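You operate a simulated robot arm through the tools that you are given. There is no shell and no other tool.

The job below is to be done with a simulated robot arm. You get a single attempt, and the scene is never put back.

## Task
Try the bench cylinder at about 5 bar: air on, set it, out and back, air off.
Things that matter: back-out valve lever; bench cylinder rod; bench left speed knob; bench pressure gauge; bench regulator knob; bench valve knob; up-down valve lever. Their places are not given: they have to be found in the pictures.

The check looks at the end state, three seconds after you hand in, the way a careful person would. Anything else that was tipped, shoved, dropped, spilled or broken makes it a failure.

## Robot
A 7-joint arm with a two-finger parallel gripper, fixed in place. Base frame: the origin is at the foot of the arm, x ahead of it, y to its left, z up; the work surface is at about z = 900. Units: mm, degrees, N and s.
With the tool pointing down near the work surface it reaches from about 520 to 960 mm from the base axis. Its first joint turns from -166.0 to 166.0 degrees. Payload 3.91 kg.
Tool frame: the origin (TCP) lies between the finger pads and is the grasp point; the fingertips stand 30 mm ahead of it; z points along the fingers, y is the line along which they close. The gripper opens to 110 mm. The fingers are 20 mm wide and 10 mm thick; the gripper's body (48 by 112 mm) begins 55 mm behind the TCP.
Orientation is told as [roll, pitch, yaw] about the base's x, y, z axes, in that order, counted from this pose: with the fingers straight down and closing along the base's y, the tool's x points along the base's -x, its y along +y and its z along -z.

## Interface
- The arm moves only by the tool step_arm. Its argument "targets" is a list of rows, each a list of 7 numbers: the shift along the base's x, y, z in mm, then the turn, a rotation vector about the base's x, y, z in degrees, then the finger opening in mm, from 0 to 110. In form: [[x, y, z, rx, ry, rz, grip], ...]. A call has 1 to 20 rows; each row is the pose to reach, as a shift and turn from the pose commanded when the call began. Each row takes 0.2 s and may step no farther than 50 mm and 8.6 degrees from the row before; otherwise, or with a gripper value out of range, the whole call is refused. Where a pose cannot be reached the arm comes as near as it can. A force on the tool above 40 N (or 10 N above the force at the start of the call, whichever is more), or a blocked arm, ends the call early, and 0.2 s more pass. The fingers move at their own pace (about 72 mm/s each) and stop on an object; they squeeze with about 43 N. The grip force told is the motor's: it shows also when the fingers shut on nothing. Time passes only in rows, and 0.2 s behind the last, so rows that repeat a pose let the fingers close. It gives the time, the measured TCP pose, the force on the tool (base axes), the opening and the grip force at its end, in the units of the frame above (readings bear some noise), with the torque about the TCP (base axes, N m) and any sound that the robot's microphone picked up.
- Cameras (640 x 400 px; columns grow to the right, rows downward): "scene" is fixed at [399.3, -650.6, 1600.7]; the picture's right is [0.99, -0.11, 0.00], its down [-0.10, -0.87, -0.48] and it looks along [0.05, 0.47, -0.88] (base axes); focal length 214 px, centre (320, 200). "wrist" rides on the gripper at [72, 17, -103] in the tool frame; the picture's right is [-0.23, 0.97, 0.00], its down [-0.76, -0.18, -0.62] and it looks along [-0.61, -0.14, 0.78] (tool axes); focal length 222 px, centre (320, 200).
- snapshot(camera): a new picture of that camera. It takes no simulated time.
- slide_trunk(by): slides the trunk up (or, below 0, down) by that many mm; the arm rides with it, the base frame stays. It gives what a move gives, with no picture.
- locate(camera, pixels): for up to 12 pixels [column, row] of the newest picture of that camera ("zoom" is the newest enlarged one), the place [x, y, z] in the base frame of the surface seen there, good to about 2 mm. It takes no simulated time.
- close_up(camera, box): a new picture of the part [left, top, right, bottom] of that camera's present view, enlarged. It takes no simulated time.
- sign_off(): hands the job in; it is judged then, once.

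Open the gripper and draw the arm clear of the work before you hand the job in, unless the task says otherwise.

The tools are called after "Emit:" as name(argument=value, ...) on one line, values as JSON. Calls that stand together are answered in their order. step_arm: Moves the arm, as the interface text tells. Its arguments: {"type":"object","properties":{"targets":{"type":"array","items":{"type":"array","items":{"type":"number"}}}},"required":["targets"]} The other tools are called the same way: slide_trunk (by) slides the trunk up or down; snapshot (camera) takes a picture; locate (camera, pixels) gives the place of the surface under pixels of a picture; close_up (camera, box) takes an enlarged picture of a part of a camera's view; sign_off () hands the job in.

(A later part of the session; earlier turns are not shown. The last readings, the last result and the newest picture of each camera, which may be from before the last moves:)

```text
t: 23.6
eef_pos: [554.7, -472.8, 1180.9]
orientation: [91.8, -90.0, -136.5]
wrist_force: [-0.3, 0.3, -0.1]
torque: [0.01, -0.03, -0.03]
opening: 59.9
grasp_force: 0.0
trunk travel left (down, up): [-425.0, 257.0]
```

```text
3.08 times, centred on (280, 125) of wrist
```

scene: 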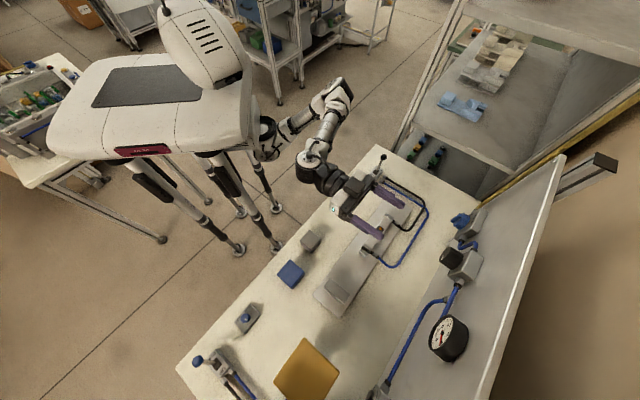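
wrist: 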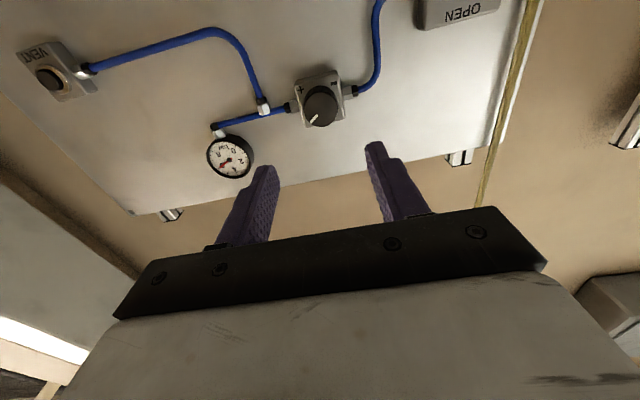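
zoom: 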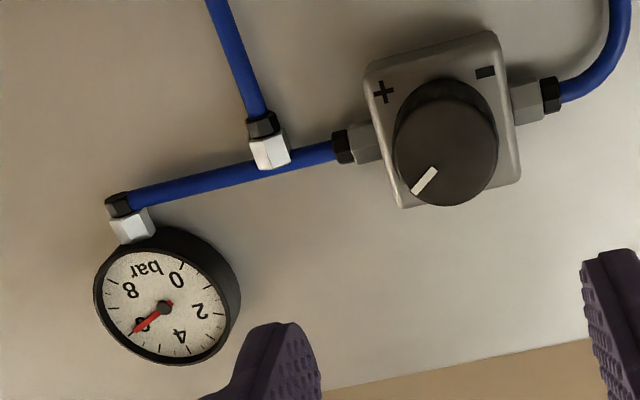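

The knob mark has turned 28° toward −, the gauge remains at 6. The VENT push-button is at about (50,79); I locate it and then move the closed fingers in front of it.

Emit:
close_up(camera="wrist", box=[0, 20, 128, 120])

Emit:
locate(camera="zoom", pixels=[[260, 235], [235, 225], [285, 255], [250, 215], [270, 265], [300, 290], [220, 190], [335, 260], [290, 100], [140, 135], [305, 322], [440, 275]])

```text
4.00 times, centred on (64, 70) of wrist
```

zoom: 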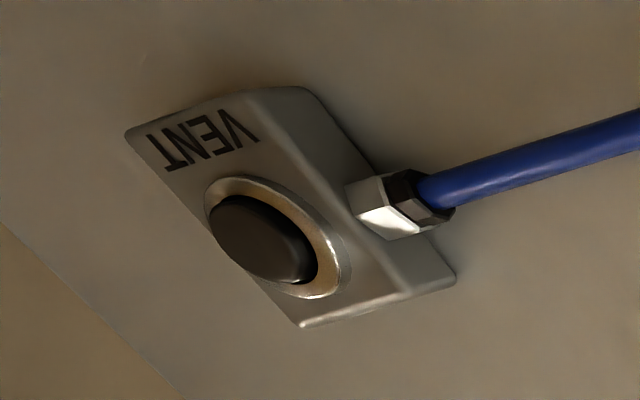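

```text
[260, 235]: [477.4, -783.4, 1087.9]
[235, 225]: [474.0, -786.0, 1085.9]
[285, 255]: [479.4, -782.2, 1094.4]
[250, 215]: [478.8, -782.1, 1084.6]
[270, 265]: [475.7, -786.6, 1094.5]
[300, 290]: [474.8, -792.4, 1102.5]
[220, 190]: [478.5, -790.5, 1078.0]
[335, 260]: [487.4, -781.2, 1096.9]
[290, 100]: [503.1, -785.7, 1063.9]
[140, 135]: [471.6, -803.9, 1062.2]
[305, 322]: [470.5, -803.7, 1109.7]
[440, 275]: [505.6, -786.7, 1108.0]
```

The button's front is at about f=890, l=-223, z=1089. Before going there I check the orange plate near it, since the wrist camera hangs below the gripper.

Emit:
snapshot(camera="scene")

Emit:
close_up(camera="scene", box=[240, 300, 400, 400])

Emit:
locate(camera="scene", pixels=[[305, 341], [337, 371], [277, 379], [300, 397], [324, 397], [384, 389], [375, 394], [395, 380], [235, 378], [250, 395], [306, 336], [342, 374]])

```text
taken
```

scene: 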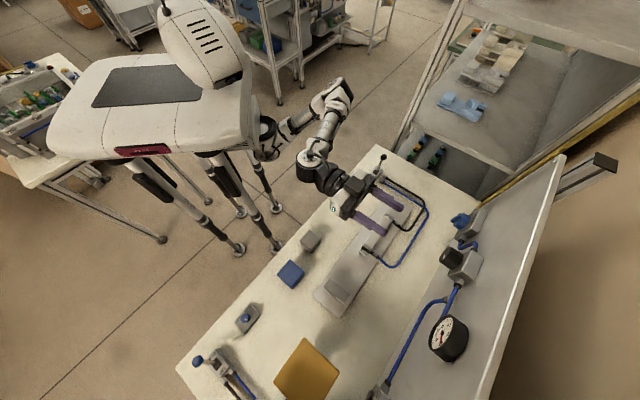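

```text
4.00 times, centred on (320, 350) of scene
```

zoom: 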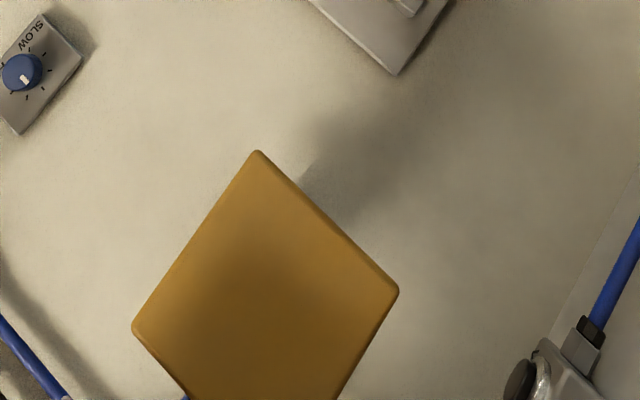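

```text
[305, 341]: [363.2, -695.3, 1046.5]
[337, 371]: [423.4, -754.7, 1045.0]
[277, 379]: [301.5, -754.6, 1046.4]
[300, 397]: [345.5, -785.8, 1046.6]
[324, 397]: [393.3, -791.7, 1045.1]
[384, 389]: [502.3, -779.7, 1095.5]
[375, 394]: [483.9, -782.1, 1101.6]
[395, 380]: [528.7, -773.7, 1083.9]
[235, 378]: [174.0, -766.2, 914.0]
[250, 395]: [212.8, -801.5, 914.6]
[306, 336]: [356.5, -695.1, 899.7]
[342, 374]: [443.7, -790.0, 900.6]
```

The orange plate spans l=-330…-240 at z=1046, so with the tool centred at l≈-218 the camera (about 72 mm below) clears its edge by about 20 mm. I move with closed fingers to a point in front of the VENT button, still about 70 mm off.

Emit:
step_arm(targets=[[-20.9, -27.1, -5, 0, 0, 0, 30], [-41.7, -54.1, -12, 0, 0, 0, 10], [-62.6, -81.2, -24, 0, 0, 0, 0], [-83.5, -108.2, -38, 0, 0, 0, 0], [-104.3, -135.3, -52, 0, 0, 0, 0], [-125.2, -162.3, -66, 0, 0, 0, 0], [-146, -189.4, -80, 0, 0, 0, 0], [-166.9, -216.4, -92, 0, 0, 0, 0], [-166.9, -216.4, -92, 0, 0, 0, 0]])

Emit:
snapshot(camera="wrist")

Emit:
snapshot(camera="scene")

```text
t: 25.6
eef_pos: [385.4, -689.4, 1089.0]
orientation: [-148.3, -90.0, 103.7]
wrist_force: [0.1, -0.7, 0.0]
torque: [-0.01, 0.01, 0.01]
opening: 0.0
grasp_force: 37.3
trunk travel left (down, up): [-425.0, 257.0]
```

```text
taken
```

wrist: 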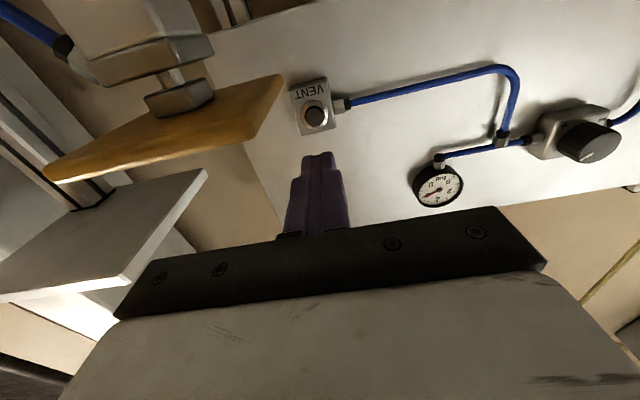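

```text
taken
```

scene: 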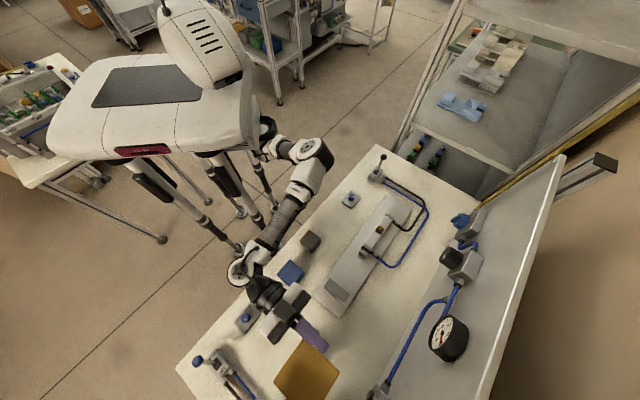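

The VENT button is at (315,115) ahead of the fingers; a white slab appears at left (110,230). I locate the slab, the orange plate and the button to be sure the way in is free.

Emit:
locate(camera="wrist", pixels=[[205, 170], [120, 275], [60, 215], [40, 270], [275, 85], [245, 140], [45, 180], [175, 100], [313, 117], [306, 112], [322, 118], [315, 105]])

Emit:
close_up(camera="wrist", box=[400, 150, 480, 220])

Emit:
close_up(camera="wrist", box=[270, 60, 370, 140])

```text
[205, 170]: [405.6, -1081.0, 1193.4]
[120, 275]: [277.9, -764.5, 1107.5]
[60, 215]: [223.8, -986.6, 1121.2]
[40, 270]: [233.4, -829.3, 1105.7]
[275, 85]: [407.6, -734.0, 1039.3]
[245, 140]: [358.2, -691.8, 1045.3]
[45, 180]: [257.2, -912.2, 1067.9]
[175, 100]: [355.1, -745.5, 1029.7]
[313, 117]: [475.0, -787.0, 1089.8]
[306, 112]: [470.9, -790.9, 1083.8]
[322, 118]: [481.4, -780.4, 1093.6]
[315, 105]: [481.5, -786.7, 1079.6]
```

```text
5.71 times, centred on (440, 185) of wrist
```

zoom: 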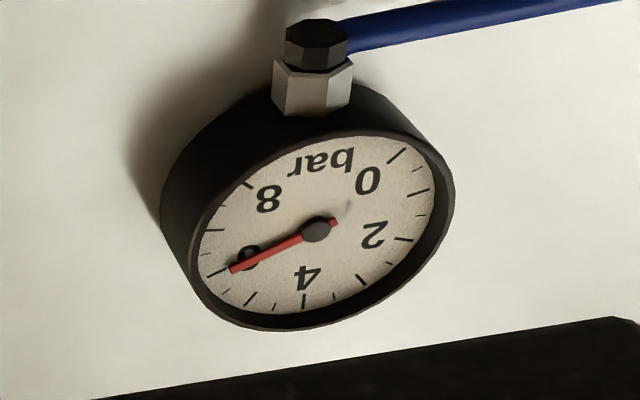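

```text
5.00 times, centred on (320, 100) of wrist
```

zoom: 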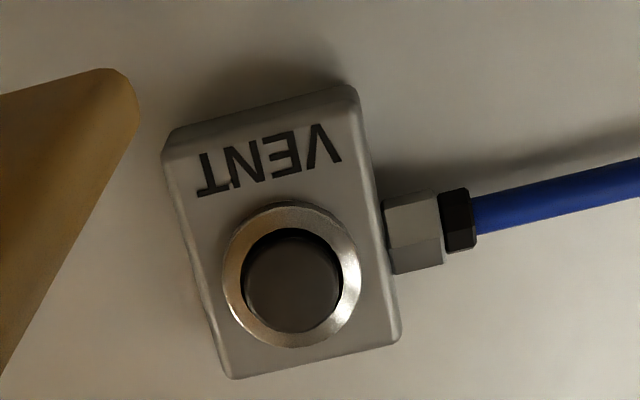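

The way is free (the slab is at l<-349) and the button is centred at l≈-225, z≈1090, front f≈890. I go in until the fingertips are about 2 mm off it.

Emit:
step_arm(targets=[[25, -25.7, 0.5, 0, 0, 0, 0], [50, -51.4, 0.5, 0, 0, 0, 0], [64, -65.7, 0.5, 0, 0, 0, 0], [69.5, -71.3, 0.5, 0, 0, 0, 0], [69.5, -71.3, 0.5, 0, 0, 0, 0]])

Emit:
snapshot(camera="wrist")

Emit:
close_up(camera="scene", box=[300, 300, 460, 400])

```text
t: 26.8
eef_pos: [454.7, -761.1, 1088.1]
orientation: [-104.4, -90.0, 59.8]
wrist_force: [-0.6, -0.2, 0.4]
torque: [-0.02, -0.02, 0.02]
opening: 0.0
grasp_force: 37.5
trunk travel left (down, up): [-425.0, 257.0]
```

```text
taken
```

wrist: 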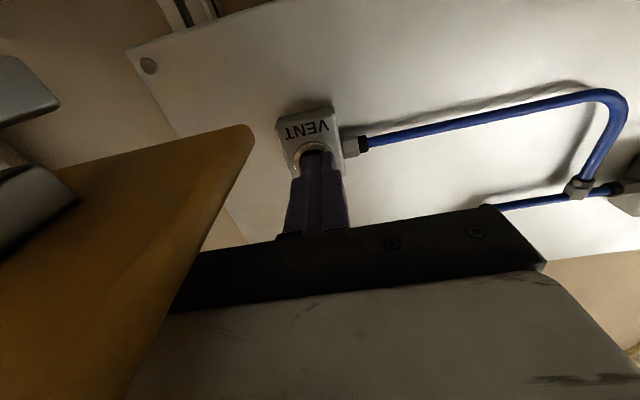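

```text
4.00 times, centred on (380, 350) of scene
```

zoom: 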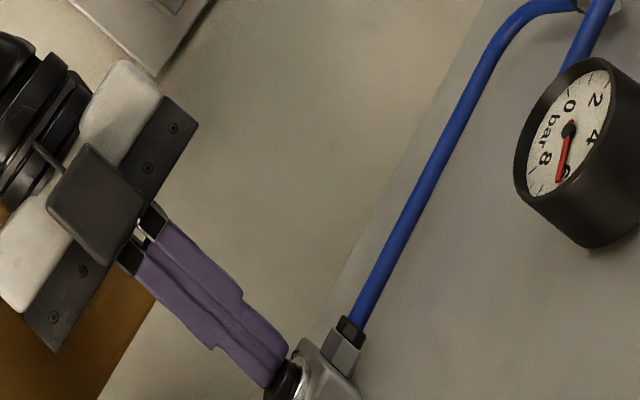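

The fingertips sit just in front of the button. I push in by about 5 mm in small steps and read force, sound and gauge.

Emit:
step_arm(targets=[[1.4, -1.4, 0, 0, 0, 0, 0], [2.5, -2.5, 0, 0, 0, 0, 0], [3.5, -3.5, 0, 0, 0, 0, 0]])

Emit:
close_up(camera="scene", box=[420, 305, 480, 365])

Emit:
close_up(camera="scene", box=[300, 300, 460, 400])

```text
t: 27.6
eef_pos: [458.7, -763.5, 1089.6]
orientation: [-27.7, -89.9, -16.9]
wrist_force: [-3.7, 4.0, -3.0]
torque: [0.1, 0.04, 0.03]
opening: 0.1
grasp_force: 37.7
trunk travel left (down, up): [-425.0, 257.0]
heard: click
```

```text
6.67 times, centred on (450, 335) of scene
```

zoom: 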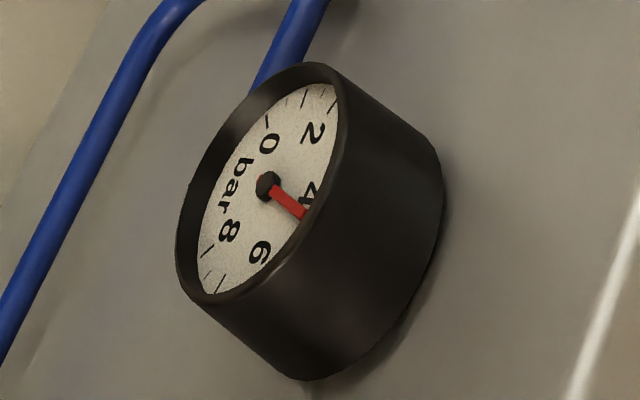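

```text
4.00 times, centred on (380, 350) of scene
```

zoom: 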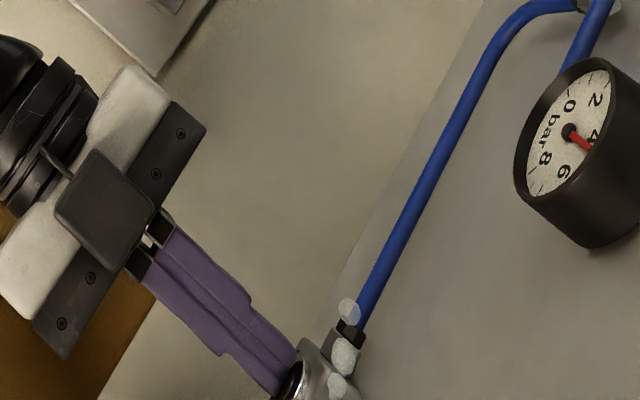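

A click was heard and the needle fell to just above 4. I let the button go and see where the pressure settles.

Emit:
step_arm(targets=[[-2.1, 2.1, 0, 0, 0, 0, 0], [-7, 7, 0, 0, 0, 0, 0], [-14, 14, 0, 0, 0, 0, 0], [-14, 14, 0, 0, 0, 0, 0], [-14, 14, 0, 0, 0, 0, 0], [-14, 14, 0, 0, 0, 0, 0], [-14, 14, 0, 0, 0, 0, 0]])

Emit:
close_up(camera="scene", box=[420, 305, 480, 365])

Emit:
snapshot(camera="wrist")

```text
t: 29.2
eef_pos: [445.9, -748.1, 1087.8]
orientation: [-92.7, -90.0, 48.2]
wrist_force: [-1.1, 0.5, 0.4]
torque: [-0.01, 0.02, 0.02]
opening: 0.0
grasp_force: 38.3
trunk travel left (down, up): [-425.0, 257.0]
```

```text
6.67 times, centred on (450, 335) of scene
```

zoom: 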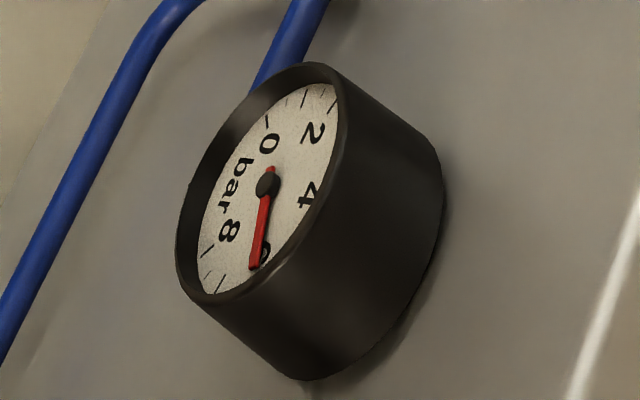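

```text
taken
```

wrist: 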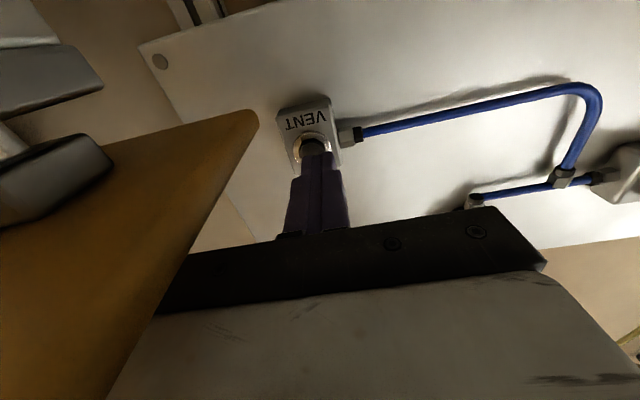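

The pressure came back to a little under 6, so 28° of turning moved the setting only slightly; the knob needs more turning. I back off and return to the front of the regulator, reading the gauge on the way.

Emit:
step_arm(targets=[[-35, 34.6, 0, 0, 0, 0, 0], [-71.2, 70.2, 0, 0, 0, 0, 0], [-45.5, 99.5, 13, 0, 0, 0, 0], [-19.8, 128.8, 26, 0, 0, 0, 20], [6, 158.1, 40, 0, 0, 0, 40], [31.7, 187.4, 53, 0, 0, 0, 60], [57.4, 216.7, 66, 0, 0, 0, 60], [83.1, 246, 80, 0, 0, 0, 60], [108.8, 275.3, 93, 0, 0, 0, 60], [108.8, 275.3, 93, 0, 0, 0, 60]])

Emit:
snapshot(camera="wrist")

Emit:
close_up(camera="wrist", box=[200, 130, 264, 194])

Emit:
close_up(camera="wrist", box=[280, 65, 368, 140])

```text
refused: row 2 steps farther than a row can; nothing moved
```

```text
taken
```

wrist: 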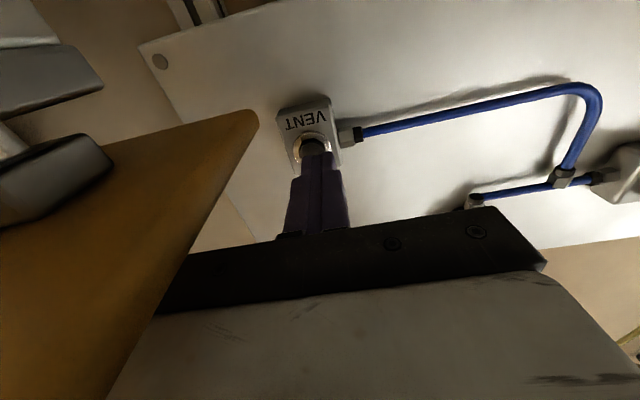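

```text
6.25 times, centred on (232, 162) of wrist
```

zoom: 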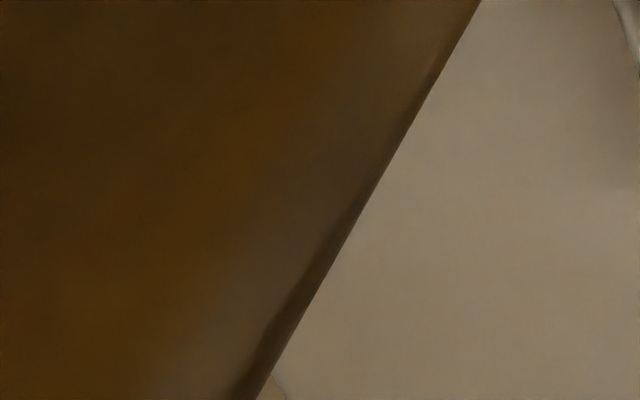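

```text
5.33 times, centred on (324, 102) of wrist
```

zoom: 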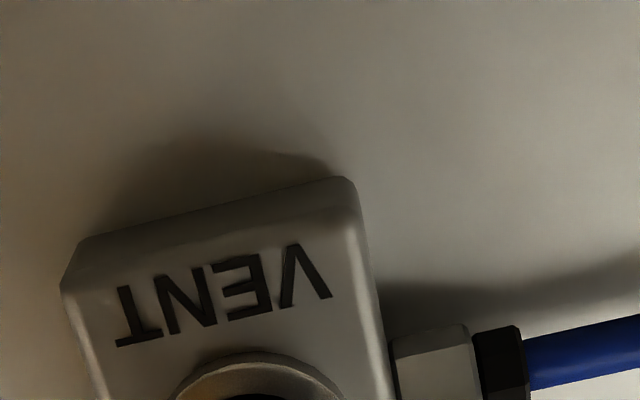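

The move was refused because one row stepped just over 50 mm; nothing moved. I repeat it with smaller steps.

Emit:
step_arm(targets=[[-24, 23.4, 0, 0, 0, 0, 0], [-48, 46.8, 0, 0, 0, 0, 0], [-71.2, 70.2, 0, 0, 0, 0, 0], [-45.5, 99.5, 13, 0, 0, 0, 0], [-19.8, 128.8, 26, 0, 0, 0, 20], [6, 158.1, 40, 0, 0, 0, 40], [31.7, 187.4, 53, 0, 0, 0, 60], [57.4, 216.7, 66, 0, 0, 0, 60], [83.1, 246, 80, 0, 0, 0, 60], [108.8, 275.3, 93, 0, 0, 0, 60], [108.8, 275.3, 93, 0, 0, 0, 60]])

Emit:
snapshot(camera="wrist")

Emit:
close_up(camera="wrist", box=[200, 130, 264, 194])

Emit:
close_up(camera="wrist", box=[280, 65, 368, 140])

```text
t: 31.6
eef_pos: [559.1, -474.1, 1180.9]
orientation: [-128.9, -90.1, 84.2]
wrist_force: [0.0, 0.3, -0.3]
torque: [0.0, -0.01, -0.01]
opening: 59.7
grasp_force: 0.1
trunk travel left (down, up): [-425.0, 257.0]
```

```text
taken
```

wrist: 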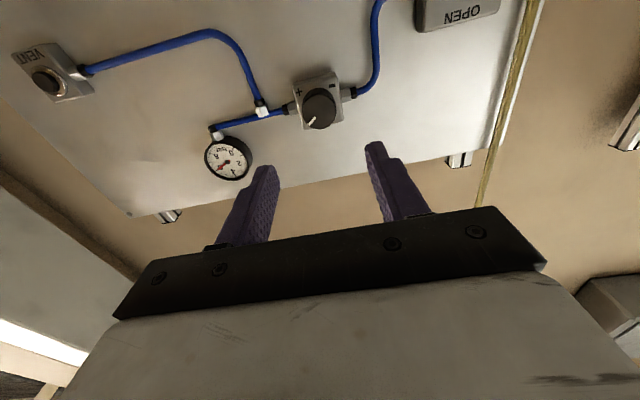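

```text
6.25 times, centred on (232, 162) of wrist
```

zoom: 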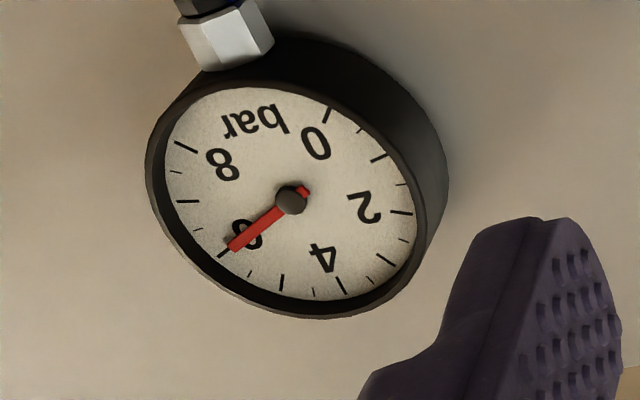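

```text
5.33 times, centred on (324, 102) of wrist
```

zoom: 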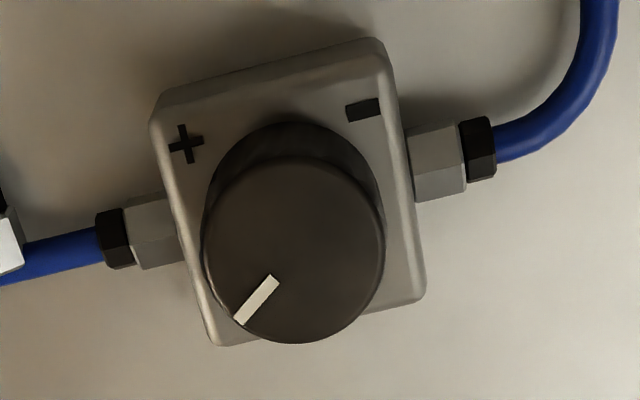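

The gauge still reads practically 6, so the setting must come down much further. I pre-roll the gripper +64° so I have a long turn available, and go in around the regulator knob again.

Emit:
step_arm(targets=[[0, 0, 0, 5.7, -5.62, 0, 60], [0, 0, 0, 11.39, -11.23, 0, 60], [0, 0, 0, 17.09, -16.85, 0, 60], [0, 0, 0, 22.78, -22.46, 0, 60], [0, 0, 0, 28.48, -28.08, 0, 60], [0, 0, 0, 34.18, -33.7, 0, 60], [0, 0, 0, 39.87, -39.31, 0, 60], [0, 0, 0, 45.57, -44.93, 0, 60], [24, -24.2, 0, 45.57, -44.93, 0, 60], [48, -48.4, 0, 45.57, -44.93, 0, 60], [70, -70.6, 0, 45.57, -44.93, 0, 60], [82, -82.8, 0, 45.57, -44.93, 0, 60], [88, -88.8, 0, 45.57, -44.93, 0, 60], [88, -88.8, 0, 45.57, -44.93, 0, 60]])

Emit:
snapshot(camera="wrist")

Emit:
close_up(camera="scene", box=[380, 200, 540, 300])

```text
t: 34.6
eef_pos: [644.2, -561.2, 1181.7]
orientation: [89.9, -26.1, -134.6]
wrist_force: [0.7, 0.0, 0.5]
torque: [0.0, 0.01, 0.02]
opening: 59.9
grasp_force: 0.1
trunk travel left (down, up): [-425.0, 257.0]
```

```text
taken
```

wrist: 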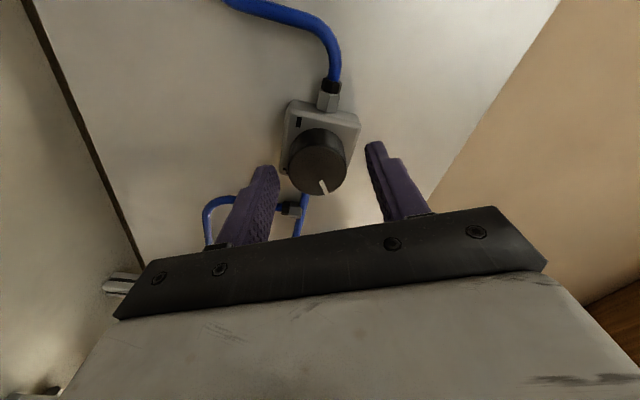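

```text
4.00 times, centred on (460, 250) of scene
```

zoom: 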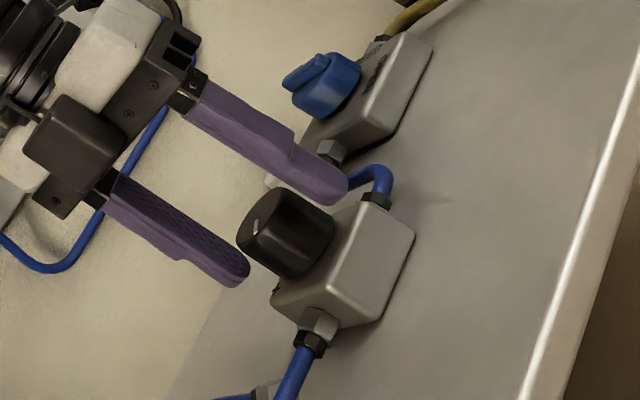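

The fingers surround the knob at +64° roll. I close and turn it 80° toward − while watching the readings.

Emit:
step_arm(targets=[[0, 0, 0, 0, 0, 0, 10], [0, 0, 0, 0, 0, 0, 10], [0, 0, 0, 0, 0, 0, 10], [0, 0, 0, -5.7, 5.62, 0, 10], [0, 0, 0, -11.39, 11.23, 0, 10], [0, 0, 0, -17.09, 16.85, 0, 10], [0, 0, 0, -22.78, 22.46, 0, 10], [0, 0, 0, -28.48, 28.08, 0, 10], [0, 0, 0, -34.18, 33.7, 0, 10], [0, 0, 0, -39.87, 39.31, 0, 10], [0, 0, 0, -45.57, 44.93, 0, 10], [0, 0, 0, -51.26, 50.54, 0, 10], [0, 0, 0, -56.96, 56.16, 0, 10], [0, 0, 0, -56.96, 56.16, 0, 10]])

Emit:
snapshot(camera="wrist")

Emit:
close_up(camera="scene", box=[420, 305, 480, 365])

Emit:
close_up(camera="scene", box=[410, 220, 500, 290])

```text
t: 37.6
eef_pos: [645.2, -561.0, 1182.7]
orientation: [-90.3, -73.6, 46.0]
wrist_force: [9.4, 21.6, -2.9]
torque: [0.48, 0.48, -0.18]
opening: 37.2
grasp_force: 45.3
trunk travel left (down, up): [-425.0, 257.0]
```

```text
taken
```

wrist: 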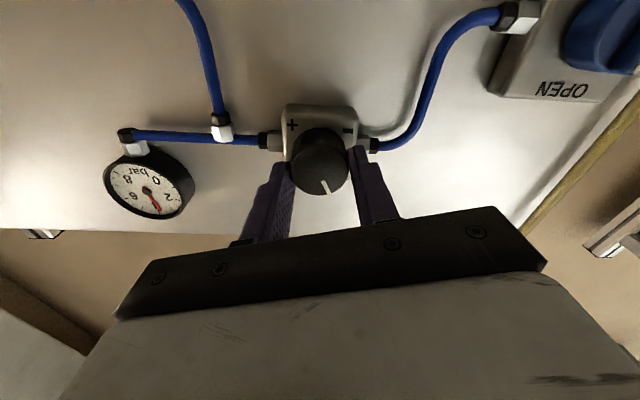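

```text
6.67 times, centred on (450, 335) of scene
```

zoom: 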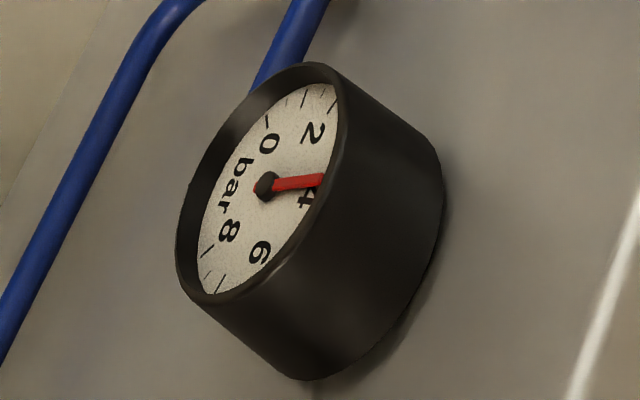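

```text
5.71 times, centred on (455, 255) of scene
```

zoom: 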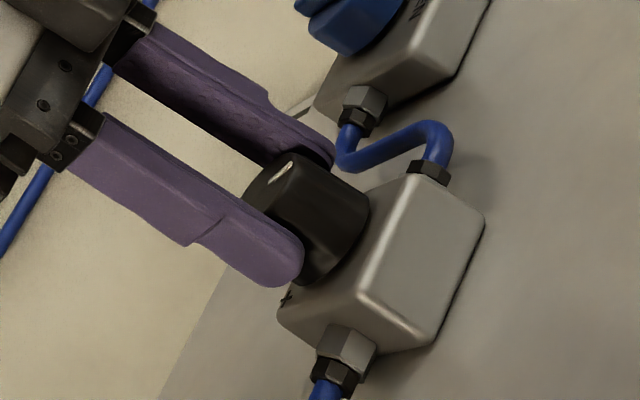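

The needle now comes down: the regulator does relieve (the supply had capped it at 6). I read it in the wrist view, gauge at (148,182).

Emit:
close_up(camera="wrist", box=[98, 140, 202, 222])

```text
4.88 times, centred on (150, 181) of wrist
```

zoom: 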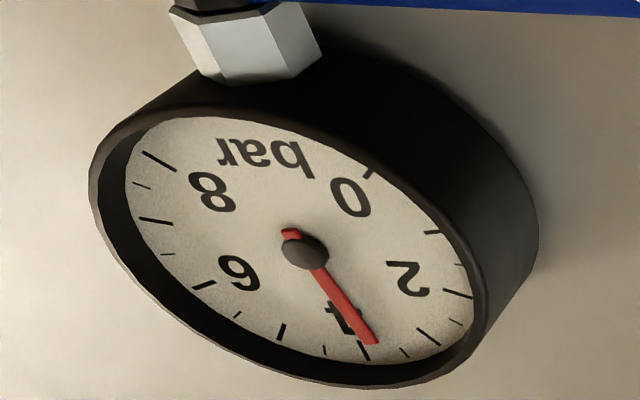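

It reads about 3.8 bar. I turn back up by 24° and read again.

Emit:
step_arm(targets=[[0, 0, 0, 4.27, -4.21, 0, 10], [0, 0, 0, 8.54, -8.42, 0, 10], [0, 0, 0, 12.82, -12.64, 0, 10], [0, 0, 0, 17.09, -16.85, 0, 10], [0, 0, 0, 17.09, -16.85, 0, 10], [0, 0, 0, 17.09, -16.85, 0, 10]])

Emit:
snapshot(camera="wrist")

Emit:
close_up(camera="scene", box=[420, 305, 480, 365])

```text
t: 39.0
eef_pos: [644.2, -560.3, 1183.3]
orientation: [90.3, -82.2, -134.8]
wrist_force: [12.4, 13.4, 4.1]
torque: [-0.02, -0.09, 0.04]
opening: 37.4
grasp_force: 45.1
trunk travel left (down, up): [-425.0, 257.0]
```

```text
taken
```

wrist: 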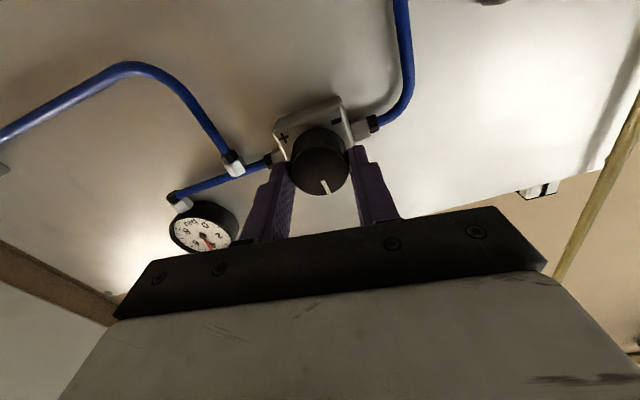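

```text
6.67 times, centred on (450, 335) of scene
```

zoom: 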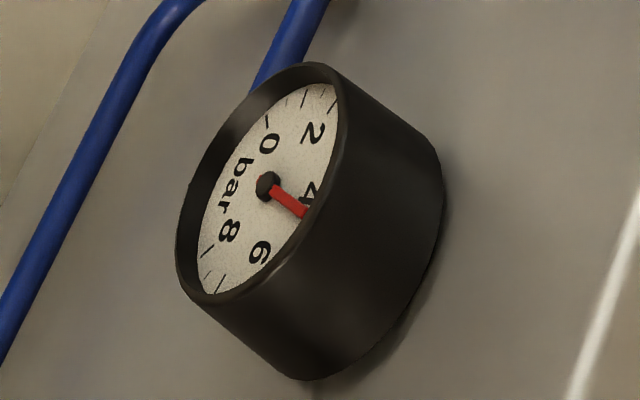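

Emit:
close_up(camera="wrist", box=[160, 190, 248, 260])

```text
5.71 times, centred on (204, 225) of wrist
```

zoom: 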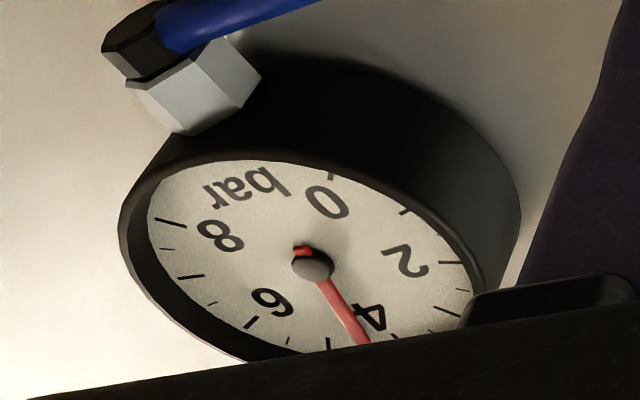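

It now reads about 4.45 bar (about 0.65 bar per 24°). I turn up a further 18°.

Emit:
step_arm(targets=[[0, 0, 0, 4.27, -4.21, 0, 10], [0, 0, 0, 8.54, -8.42, 0, 10], [0, 0, 0, 12.82, -12.64, 0, 10], [0, 0, 0, 12.82, -12.64, 0, 10], [0, 0, 0, 12.82, -12.64, 0, 10], [0, 0, 0, 12.82, -12.64, 0, 10]])

Emit:
snapshot(camera="wrist")

Emit:
close_up(camera="scene", box=[420, 305, 480, 365])

Emit:
close_up(camera="wrist", box=[170, 190, 260, 260])

```text
t: 40.4
eef_pos: [644.6, -562.2, 1181.7]
orientation: [89.9, -64.2, -134.4]
wrist_force: [16.2, 8.3, 4.1]
torque: [-0.01, -0.09, -0.4]
opening: 37.0
grasp_force: 45.0
trunk travel left (down, up): [-425.0, 257.0]
```

```text
taken
```

wrist: 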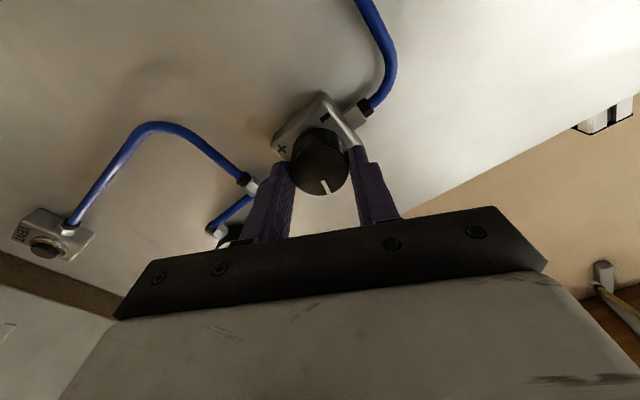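

```text
6.67 times, centred on (450, 335) of scene
```

zoom: 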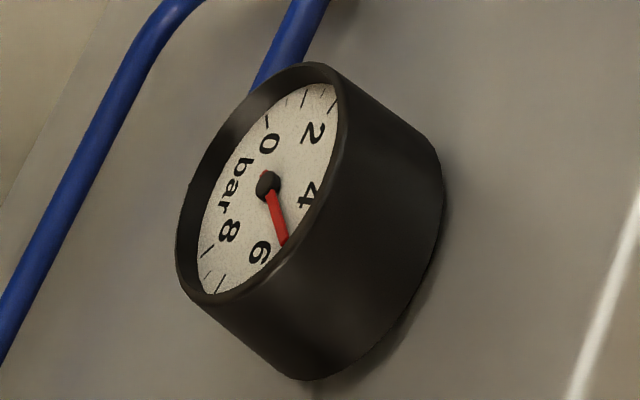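

```text
5.71 times, centred on (215, 225) of wrist
```

zoom: 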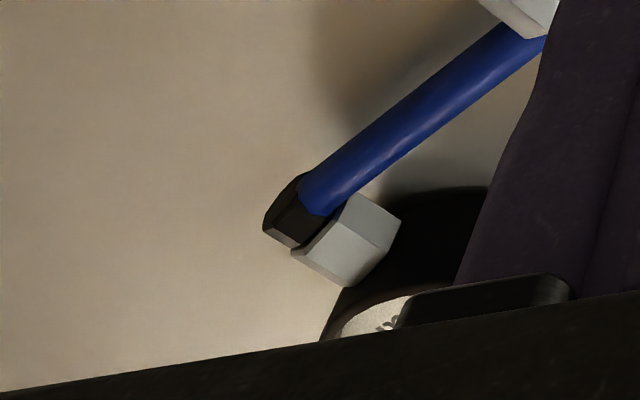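

By the scene view the needle is near 5. I release the knob, back off, level the tool and read it squarely.

Emit:
step_arm(targets=[[0, 0, 0, 0, 0, 0, 60], [0, 0, 0, 0, 0, 0, 60], [-14.2, 14, 0, 0, 0, 0, 60], [-42.7, 42.1, 0, -4.6, 4.53, 0, 60], [-71.2, 70.2, 0, -9.2, 9.07, 0, 60], [-88, 87, 0, -13.8, 13.6, 0, 60], [-88, 87, 0, -18.4, 18.1, 0, 60], [-88, 87, 0, -18.4, 18.1, 0, 60]])

Emit:
snapshot(camera="wrist")

Emit:
close_up(camera="wrist", box=[190, 120, 270, 190])

Emit:
close_up(camera="scene", box=[420, 305, 480, 365])

```text
t: 42.2
eef_pos: [555.1, -477.3, 1180.9]
orientation: [108.3, -89.9, -152.9]
wrist_force: [-0.6, -0.4, 0.2]
torque: [0.0, -0.04, -0.01]
opening: 60.0
grasp_force: 0.0
trunk travel left (down, up): [-425.0, 257.0]
```

```text
taken
```

wrist: 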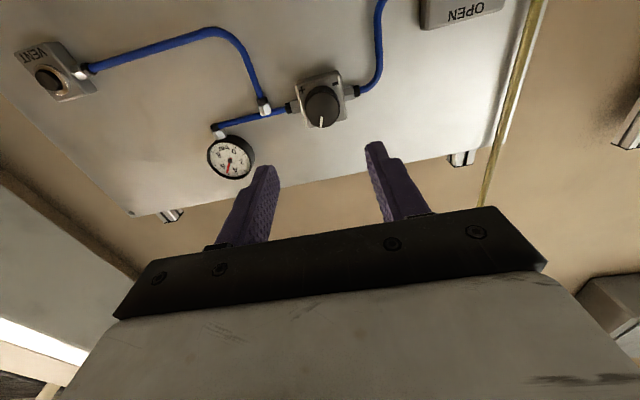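

```text
5.71 times, centred on (230, 155) of wrist
```

zoom: 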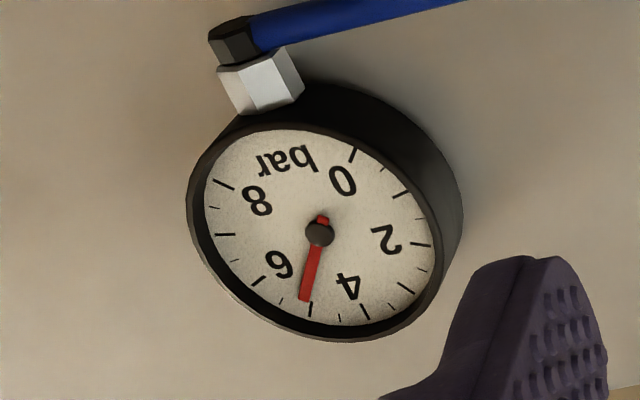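

```text
6.67 times, centred on (450, 335) of scene
```

zoom: 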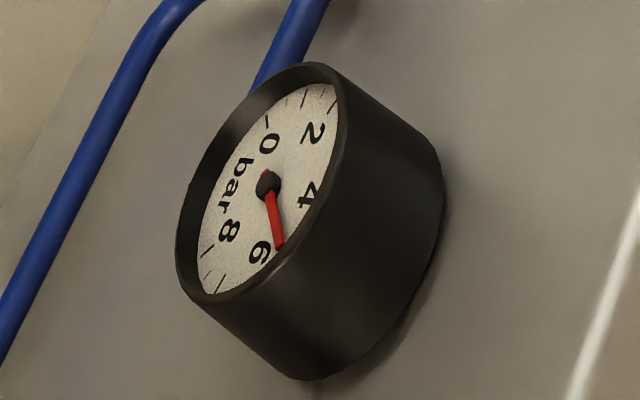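

The wrist view puts the needle a touch above the 5 tick, about 5.15 bar. I make a small correction: go in again, grip the knob and turn it back about 4.5°.

Emit:
step_arm(targets=[[25, -23.2, 0, 0, 0, 0, 60], [50, -46.5, 0, 0, 0, 0, 60], [72, -67, 0, 0, 0, 0, 60], [85, -79, 0, 0, 0, 0, 60], [91.3, -84.9, -0.5, 0, 0, 0, 60], [91.3, -84.9, -0.5, 0, 0, 0, 60], [91.3, -84.9, -0.5, 0, 0, 0, 10], [91.3, -84.9, -0.5, 0, 0, 0, 10], [91.3, -84.9, -0.5, 0, 0, 0, 10], [91.3, -84.9, -0.5, -1.6, 1.58, 0, 10], [91.3, -84.9, -0.5, -3.2, 3.16, 0, 10], [91.3, -84.9, -0.5, -3.2, 3.16, 0, 10], [91.3, -84.9, -0.5, -3.2, 3.16, 0, 10]])

Emit:
snapshot(camera="wrist")

Emit:
close_up(camera="wrist", box=[140, 180, 236, 270])

Emit:
close_up(camera="scene", box=[420, 305, 480, 365])

```text
t: 45.0
eef_pos: [644.9, -561.5, 1181.4]
orientation: [-90.0, -85.7, 45.4]
wrist_force: [-5.5, 8.1, -6.5]
torque: [-0.4, -0.42, -0.28]
opening: 37.5
grasp_force: 44.8
trunk travel left (down, up): [-425.0, 257.0]
```

```text
taken
```

wrist: 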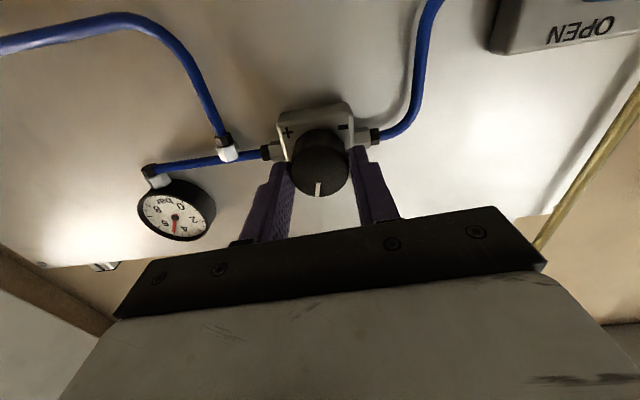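

```text
4.44 times, centred on (188, 225) of wrist
```

zoom: 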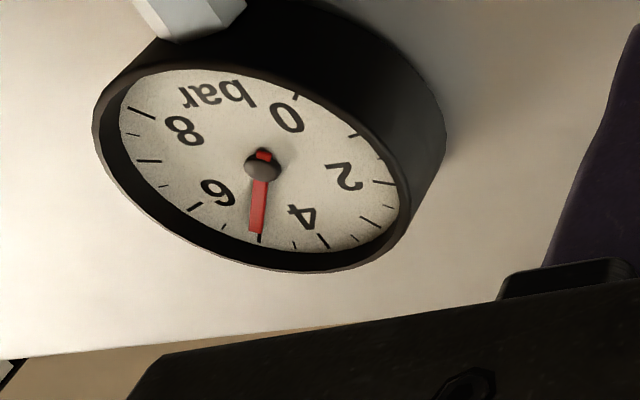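

```text
6.67 times, centred on (450, 335) of scene
```

zoom: 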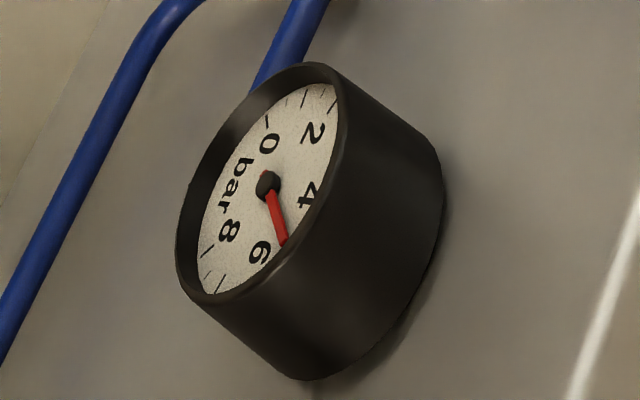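

The needle now lies on the 5 tick. I release the knob, back off and check the reading again.

Emit:
step_arm(targets=[[0, 0, 0, 0, 0, 0, 60], [0, 0, 0, 0, 0, 0, 60], [-14.2, 14, 0, 0, 0, 0, 60], [-42.7, 42.1, 0, 1.6, -1.58, 0, 60], [-71.2, 70.2, 0, 3.2, -3.16, 0, 60], [-92.6, 91.3, 0, 3.2, -3.16, 0, 60], [-106.8, 105.3, 0, 3.2, -3.16, 0, 60], [-106.8, 105.3, 0, 3.2, -3.16, 0, 60]])

Emit:
snapshot(camera="wrist")

Emit:
close_up(camera="wrist", box=[200, 120, 280, 190])

Emit:
close_up(camera="scene", box=[420, 305, 480, 365])

```text
t: 46.8
eef_pos: [542.2, -460.1, 1183.3]
orientation: [100.2, -89.7, -145.0]
wrist_force: [0.0, -0.3, -0.8]
torque: [0.0, 0.0, -0.02]
opening: 60.0
grasp_force: 0.2
trunk travel left (down, up): [-425.0, 257.0]
```

```text
taken
```

wrist: 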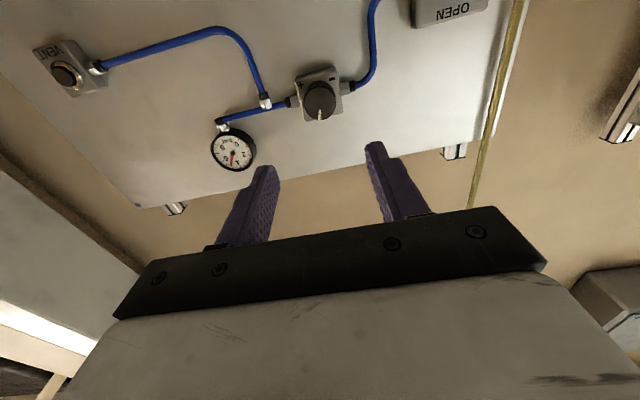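

```text
5.71 times, centred on (240, 155) of wrist
```

zoom: 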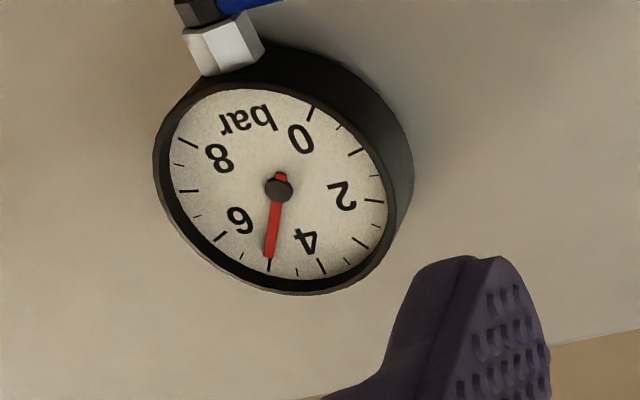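

```text
6.67 times, centred on (450, 335) of scene
```

zoom: 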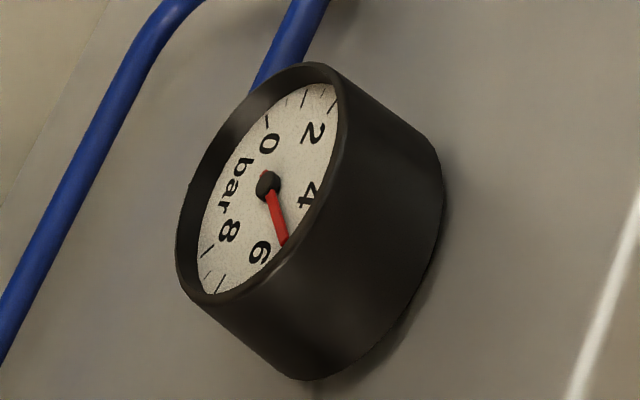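

The gauge stands squarely on 5 with the knob released. Now I tilt the tool back to pointing down while moving toward the BACK/OUT lever.

Emit:
step_arm(targets=[[8.2, 17.4, 0, 5.74, 5.82, 0, 60], [16.5, 34.8, 0, 11.49, 11.65, 0, 60], [24.7, 52.2, 0, 17.23, 17.47, 0, 60], [32.9, 69.6, 0, 22.97, 23.3, 0, 60], [41.2, 87, 0, 28.72, 29.12, 0, 60], [49.4, 104.4, 0, 34.46, 34.95, 0, 60], [57.7, 121.8, 0, 40.2, 40.77, 0, 60], [65.9, 139.2, 0, 45.95, 46.6, 0, 60], [74.1, 156.7, 0, 51.69, 52.42, 0, 60], [82.4, 174.1, 0, 57.43, 58.25, 0, 60], [90.6, 191.5, 0, 63.18, 64.08, 0, 60], [90.6, 191.5, 0, 63.18, 64.08, 0, 60]])

Emit:
snapshot(camera="wrist")

Emit:
snapshot(camera="scene")

```text
t: 49.4
eef_pos: [623.2, -259.5, 1087.8]
orientation: [-0.2, -0.2, -44.8]
wrist_force: [0.6, -0.2, -0.1]
torque: [0.0, 0.01, -0.02]
opening: 60.1
grasp_force: 0.1
out of reach, approached as far as the arm can: row 9, 10, 11, 12
trunk travel left (down, up): [-425.0, 257.0]
```

```text
taken
```

wrist: 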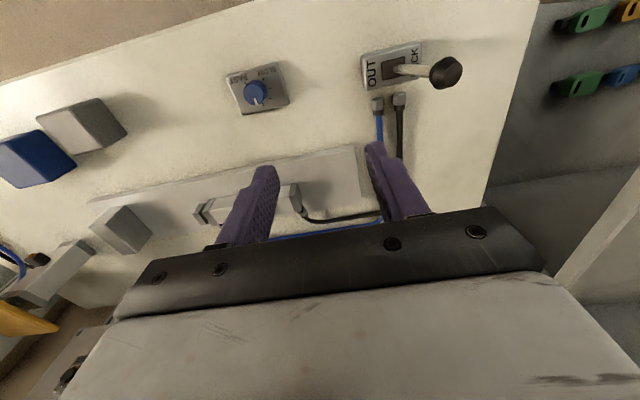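

```text
taken
```

scene: 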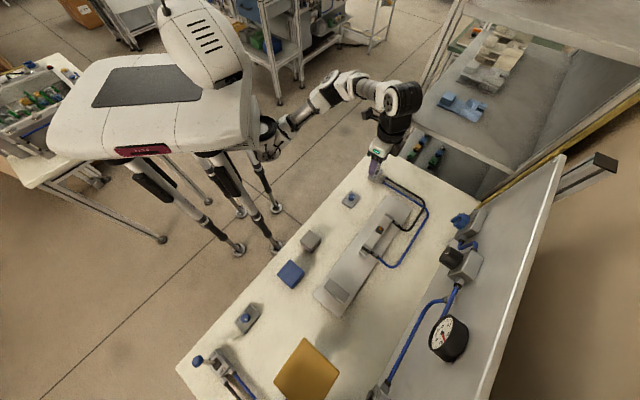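

The arm could only reach z≈1088 with the tool down here, which is still clear of everything. I enlarge the speed knob (256,93) and the lever (415,68).

Emit:
close_up(camera="wrist", box=[216, 50, 306, 120])

Emit:
close_up(camera="wrist", box=[350, 30, 478, 120])

Emit:
locate(camera="zoom", pixels=[[475, 210], [455, 150], [540, 240], [430, 210], [380, 205], [300, 205], [220, 190], [80, 150], [70, 270], [360, 190], [130, 380], [250, 390]])

Emit:
close_up(camera="scene", box=[300, 190, 430, 300])

```text
5.71 times, centred on (261, 85) of wrist
```

zoom: 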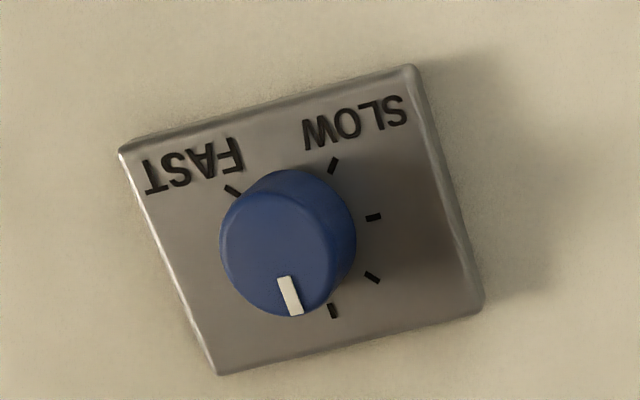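

```text
4.44 times, centred on (414, 75) of wrist
```

zoom: 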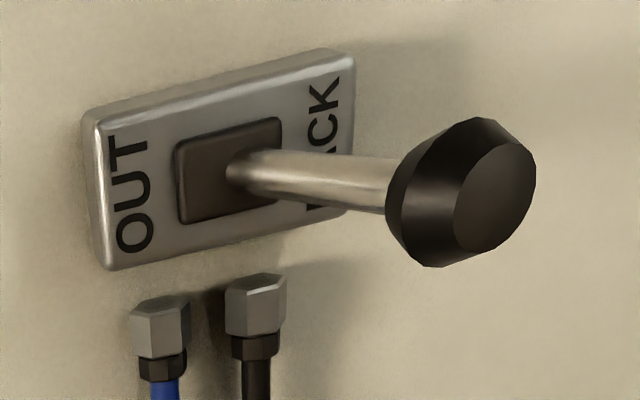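

```text
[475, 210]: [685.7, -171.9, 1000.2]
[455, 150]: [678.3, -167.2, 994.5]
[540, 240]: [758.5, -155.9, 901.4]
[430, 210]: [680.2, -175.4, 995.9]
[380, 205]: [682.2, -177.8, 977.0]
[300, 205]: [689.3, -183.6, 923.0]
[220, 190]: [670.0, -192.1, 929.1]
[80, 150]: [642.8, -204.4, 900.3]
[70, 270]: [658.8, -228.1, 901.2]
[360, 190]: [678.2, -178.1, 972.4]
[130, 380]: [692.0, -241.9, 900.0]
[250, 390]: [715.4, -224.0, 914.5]
```

```text
3.64 times, centred on (365, 245) of scene
```

zoom: 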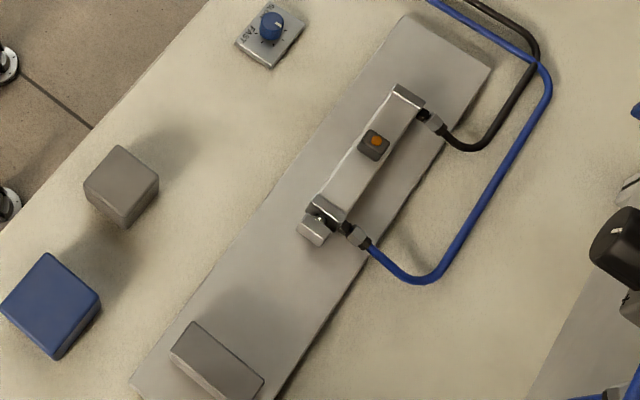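

The left speed knob's mark stands midway between FAST and SLOW, so it can stay as it is. The lever's ball is at about f=607, l=355, z=994; I move over it with the fingers 60 mm apart, staying high.

Emit:
step_arm(targets=[[19.4, 28.2, -2, 0, 0, 0, 60], [38.7, 56.3, -4, 0, 0, 0, 60], [58.1, 84.5, -5, 0, 0, 0, 60], [58.1, 84.5, -5, 0, 0, 0, 60]])

Emit:
snapshot(camera="wrist")

Emit:
snapshot(camera="scene")

```text
t: 50.4
eef_pos: [681.1, -173.0, 1083.7]
orientation: [0.1, 0.0, -44.8]
wrist_force: [-0.9, 0.6, -0.3]
torque: [-0.04, -0.02, 0.02]
opening: 60.2
grasp_force: 0.1
trunk travel left (down, up): [-425.0, 257.0]
```

```text
taken
```

wrist: 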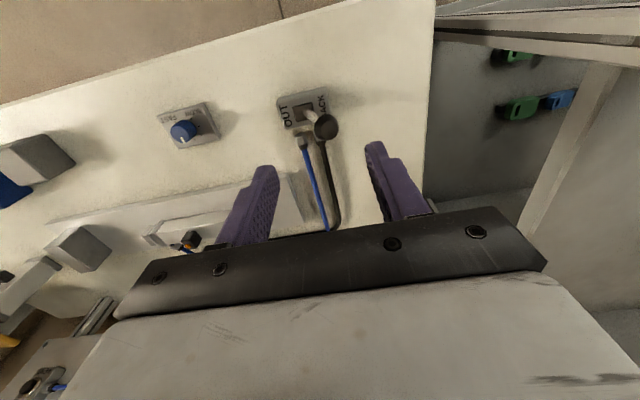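

```text
taken
```

scene: 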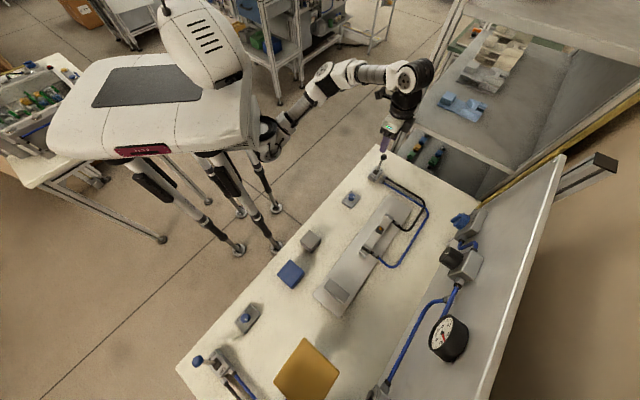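

The commanded base is the reached pose, and the tool is over the lever, ball at (326,127). I check the ball's place once more before descending.

Emit:
locate(camera="wrist", pixels=[[326, 127], [318, 124], [334, 130], [326, 117], [324, 136], [310, 115], [303, 112], [290, 105]])

Emit:
close_up(camera="wrist", box=[260, 70, 380, 160])

```text
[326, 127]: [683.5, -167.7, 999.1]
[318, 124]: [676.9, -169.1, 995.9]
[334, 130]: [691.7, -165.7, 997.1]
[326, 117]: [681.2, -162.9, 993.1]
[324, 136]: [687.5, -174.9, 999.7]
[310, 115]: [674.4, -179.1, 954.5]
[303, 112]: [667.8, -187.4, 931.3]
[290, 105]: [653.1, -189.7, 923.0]
```

```text
4.44 times, centred on (320, 115) of wrist
```

zoom: 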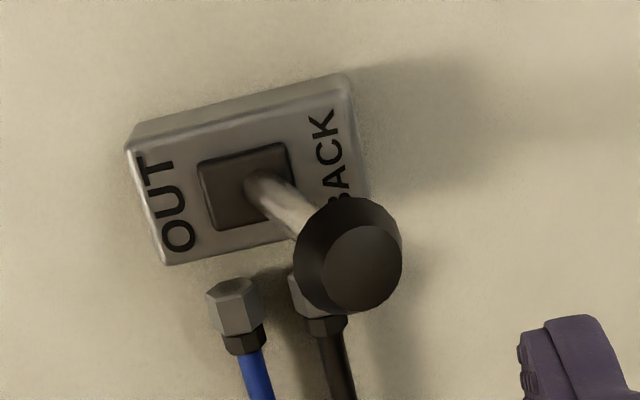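

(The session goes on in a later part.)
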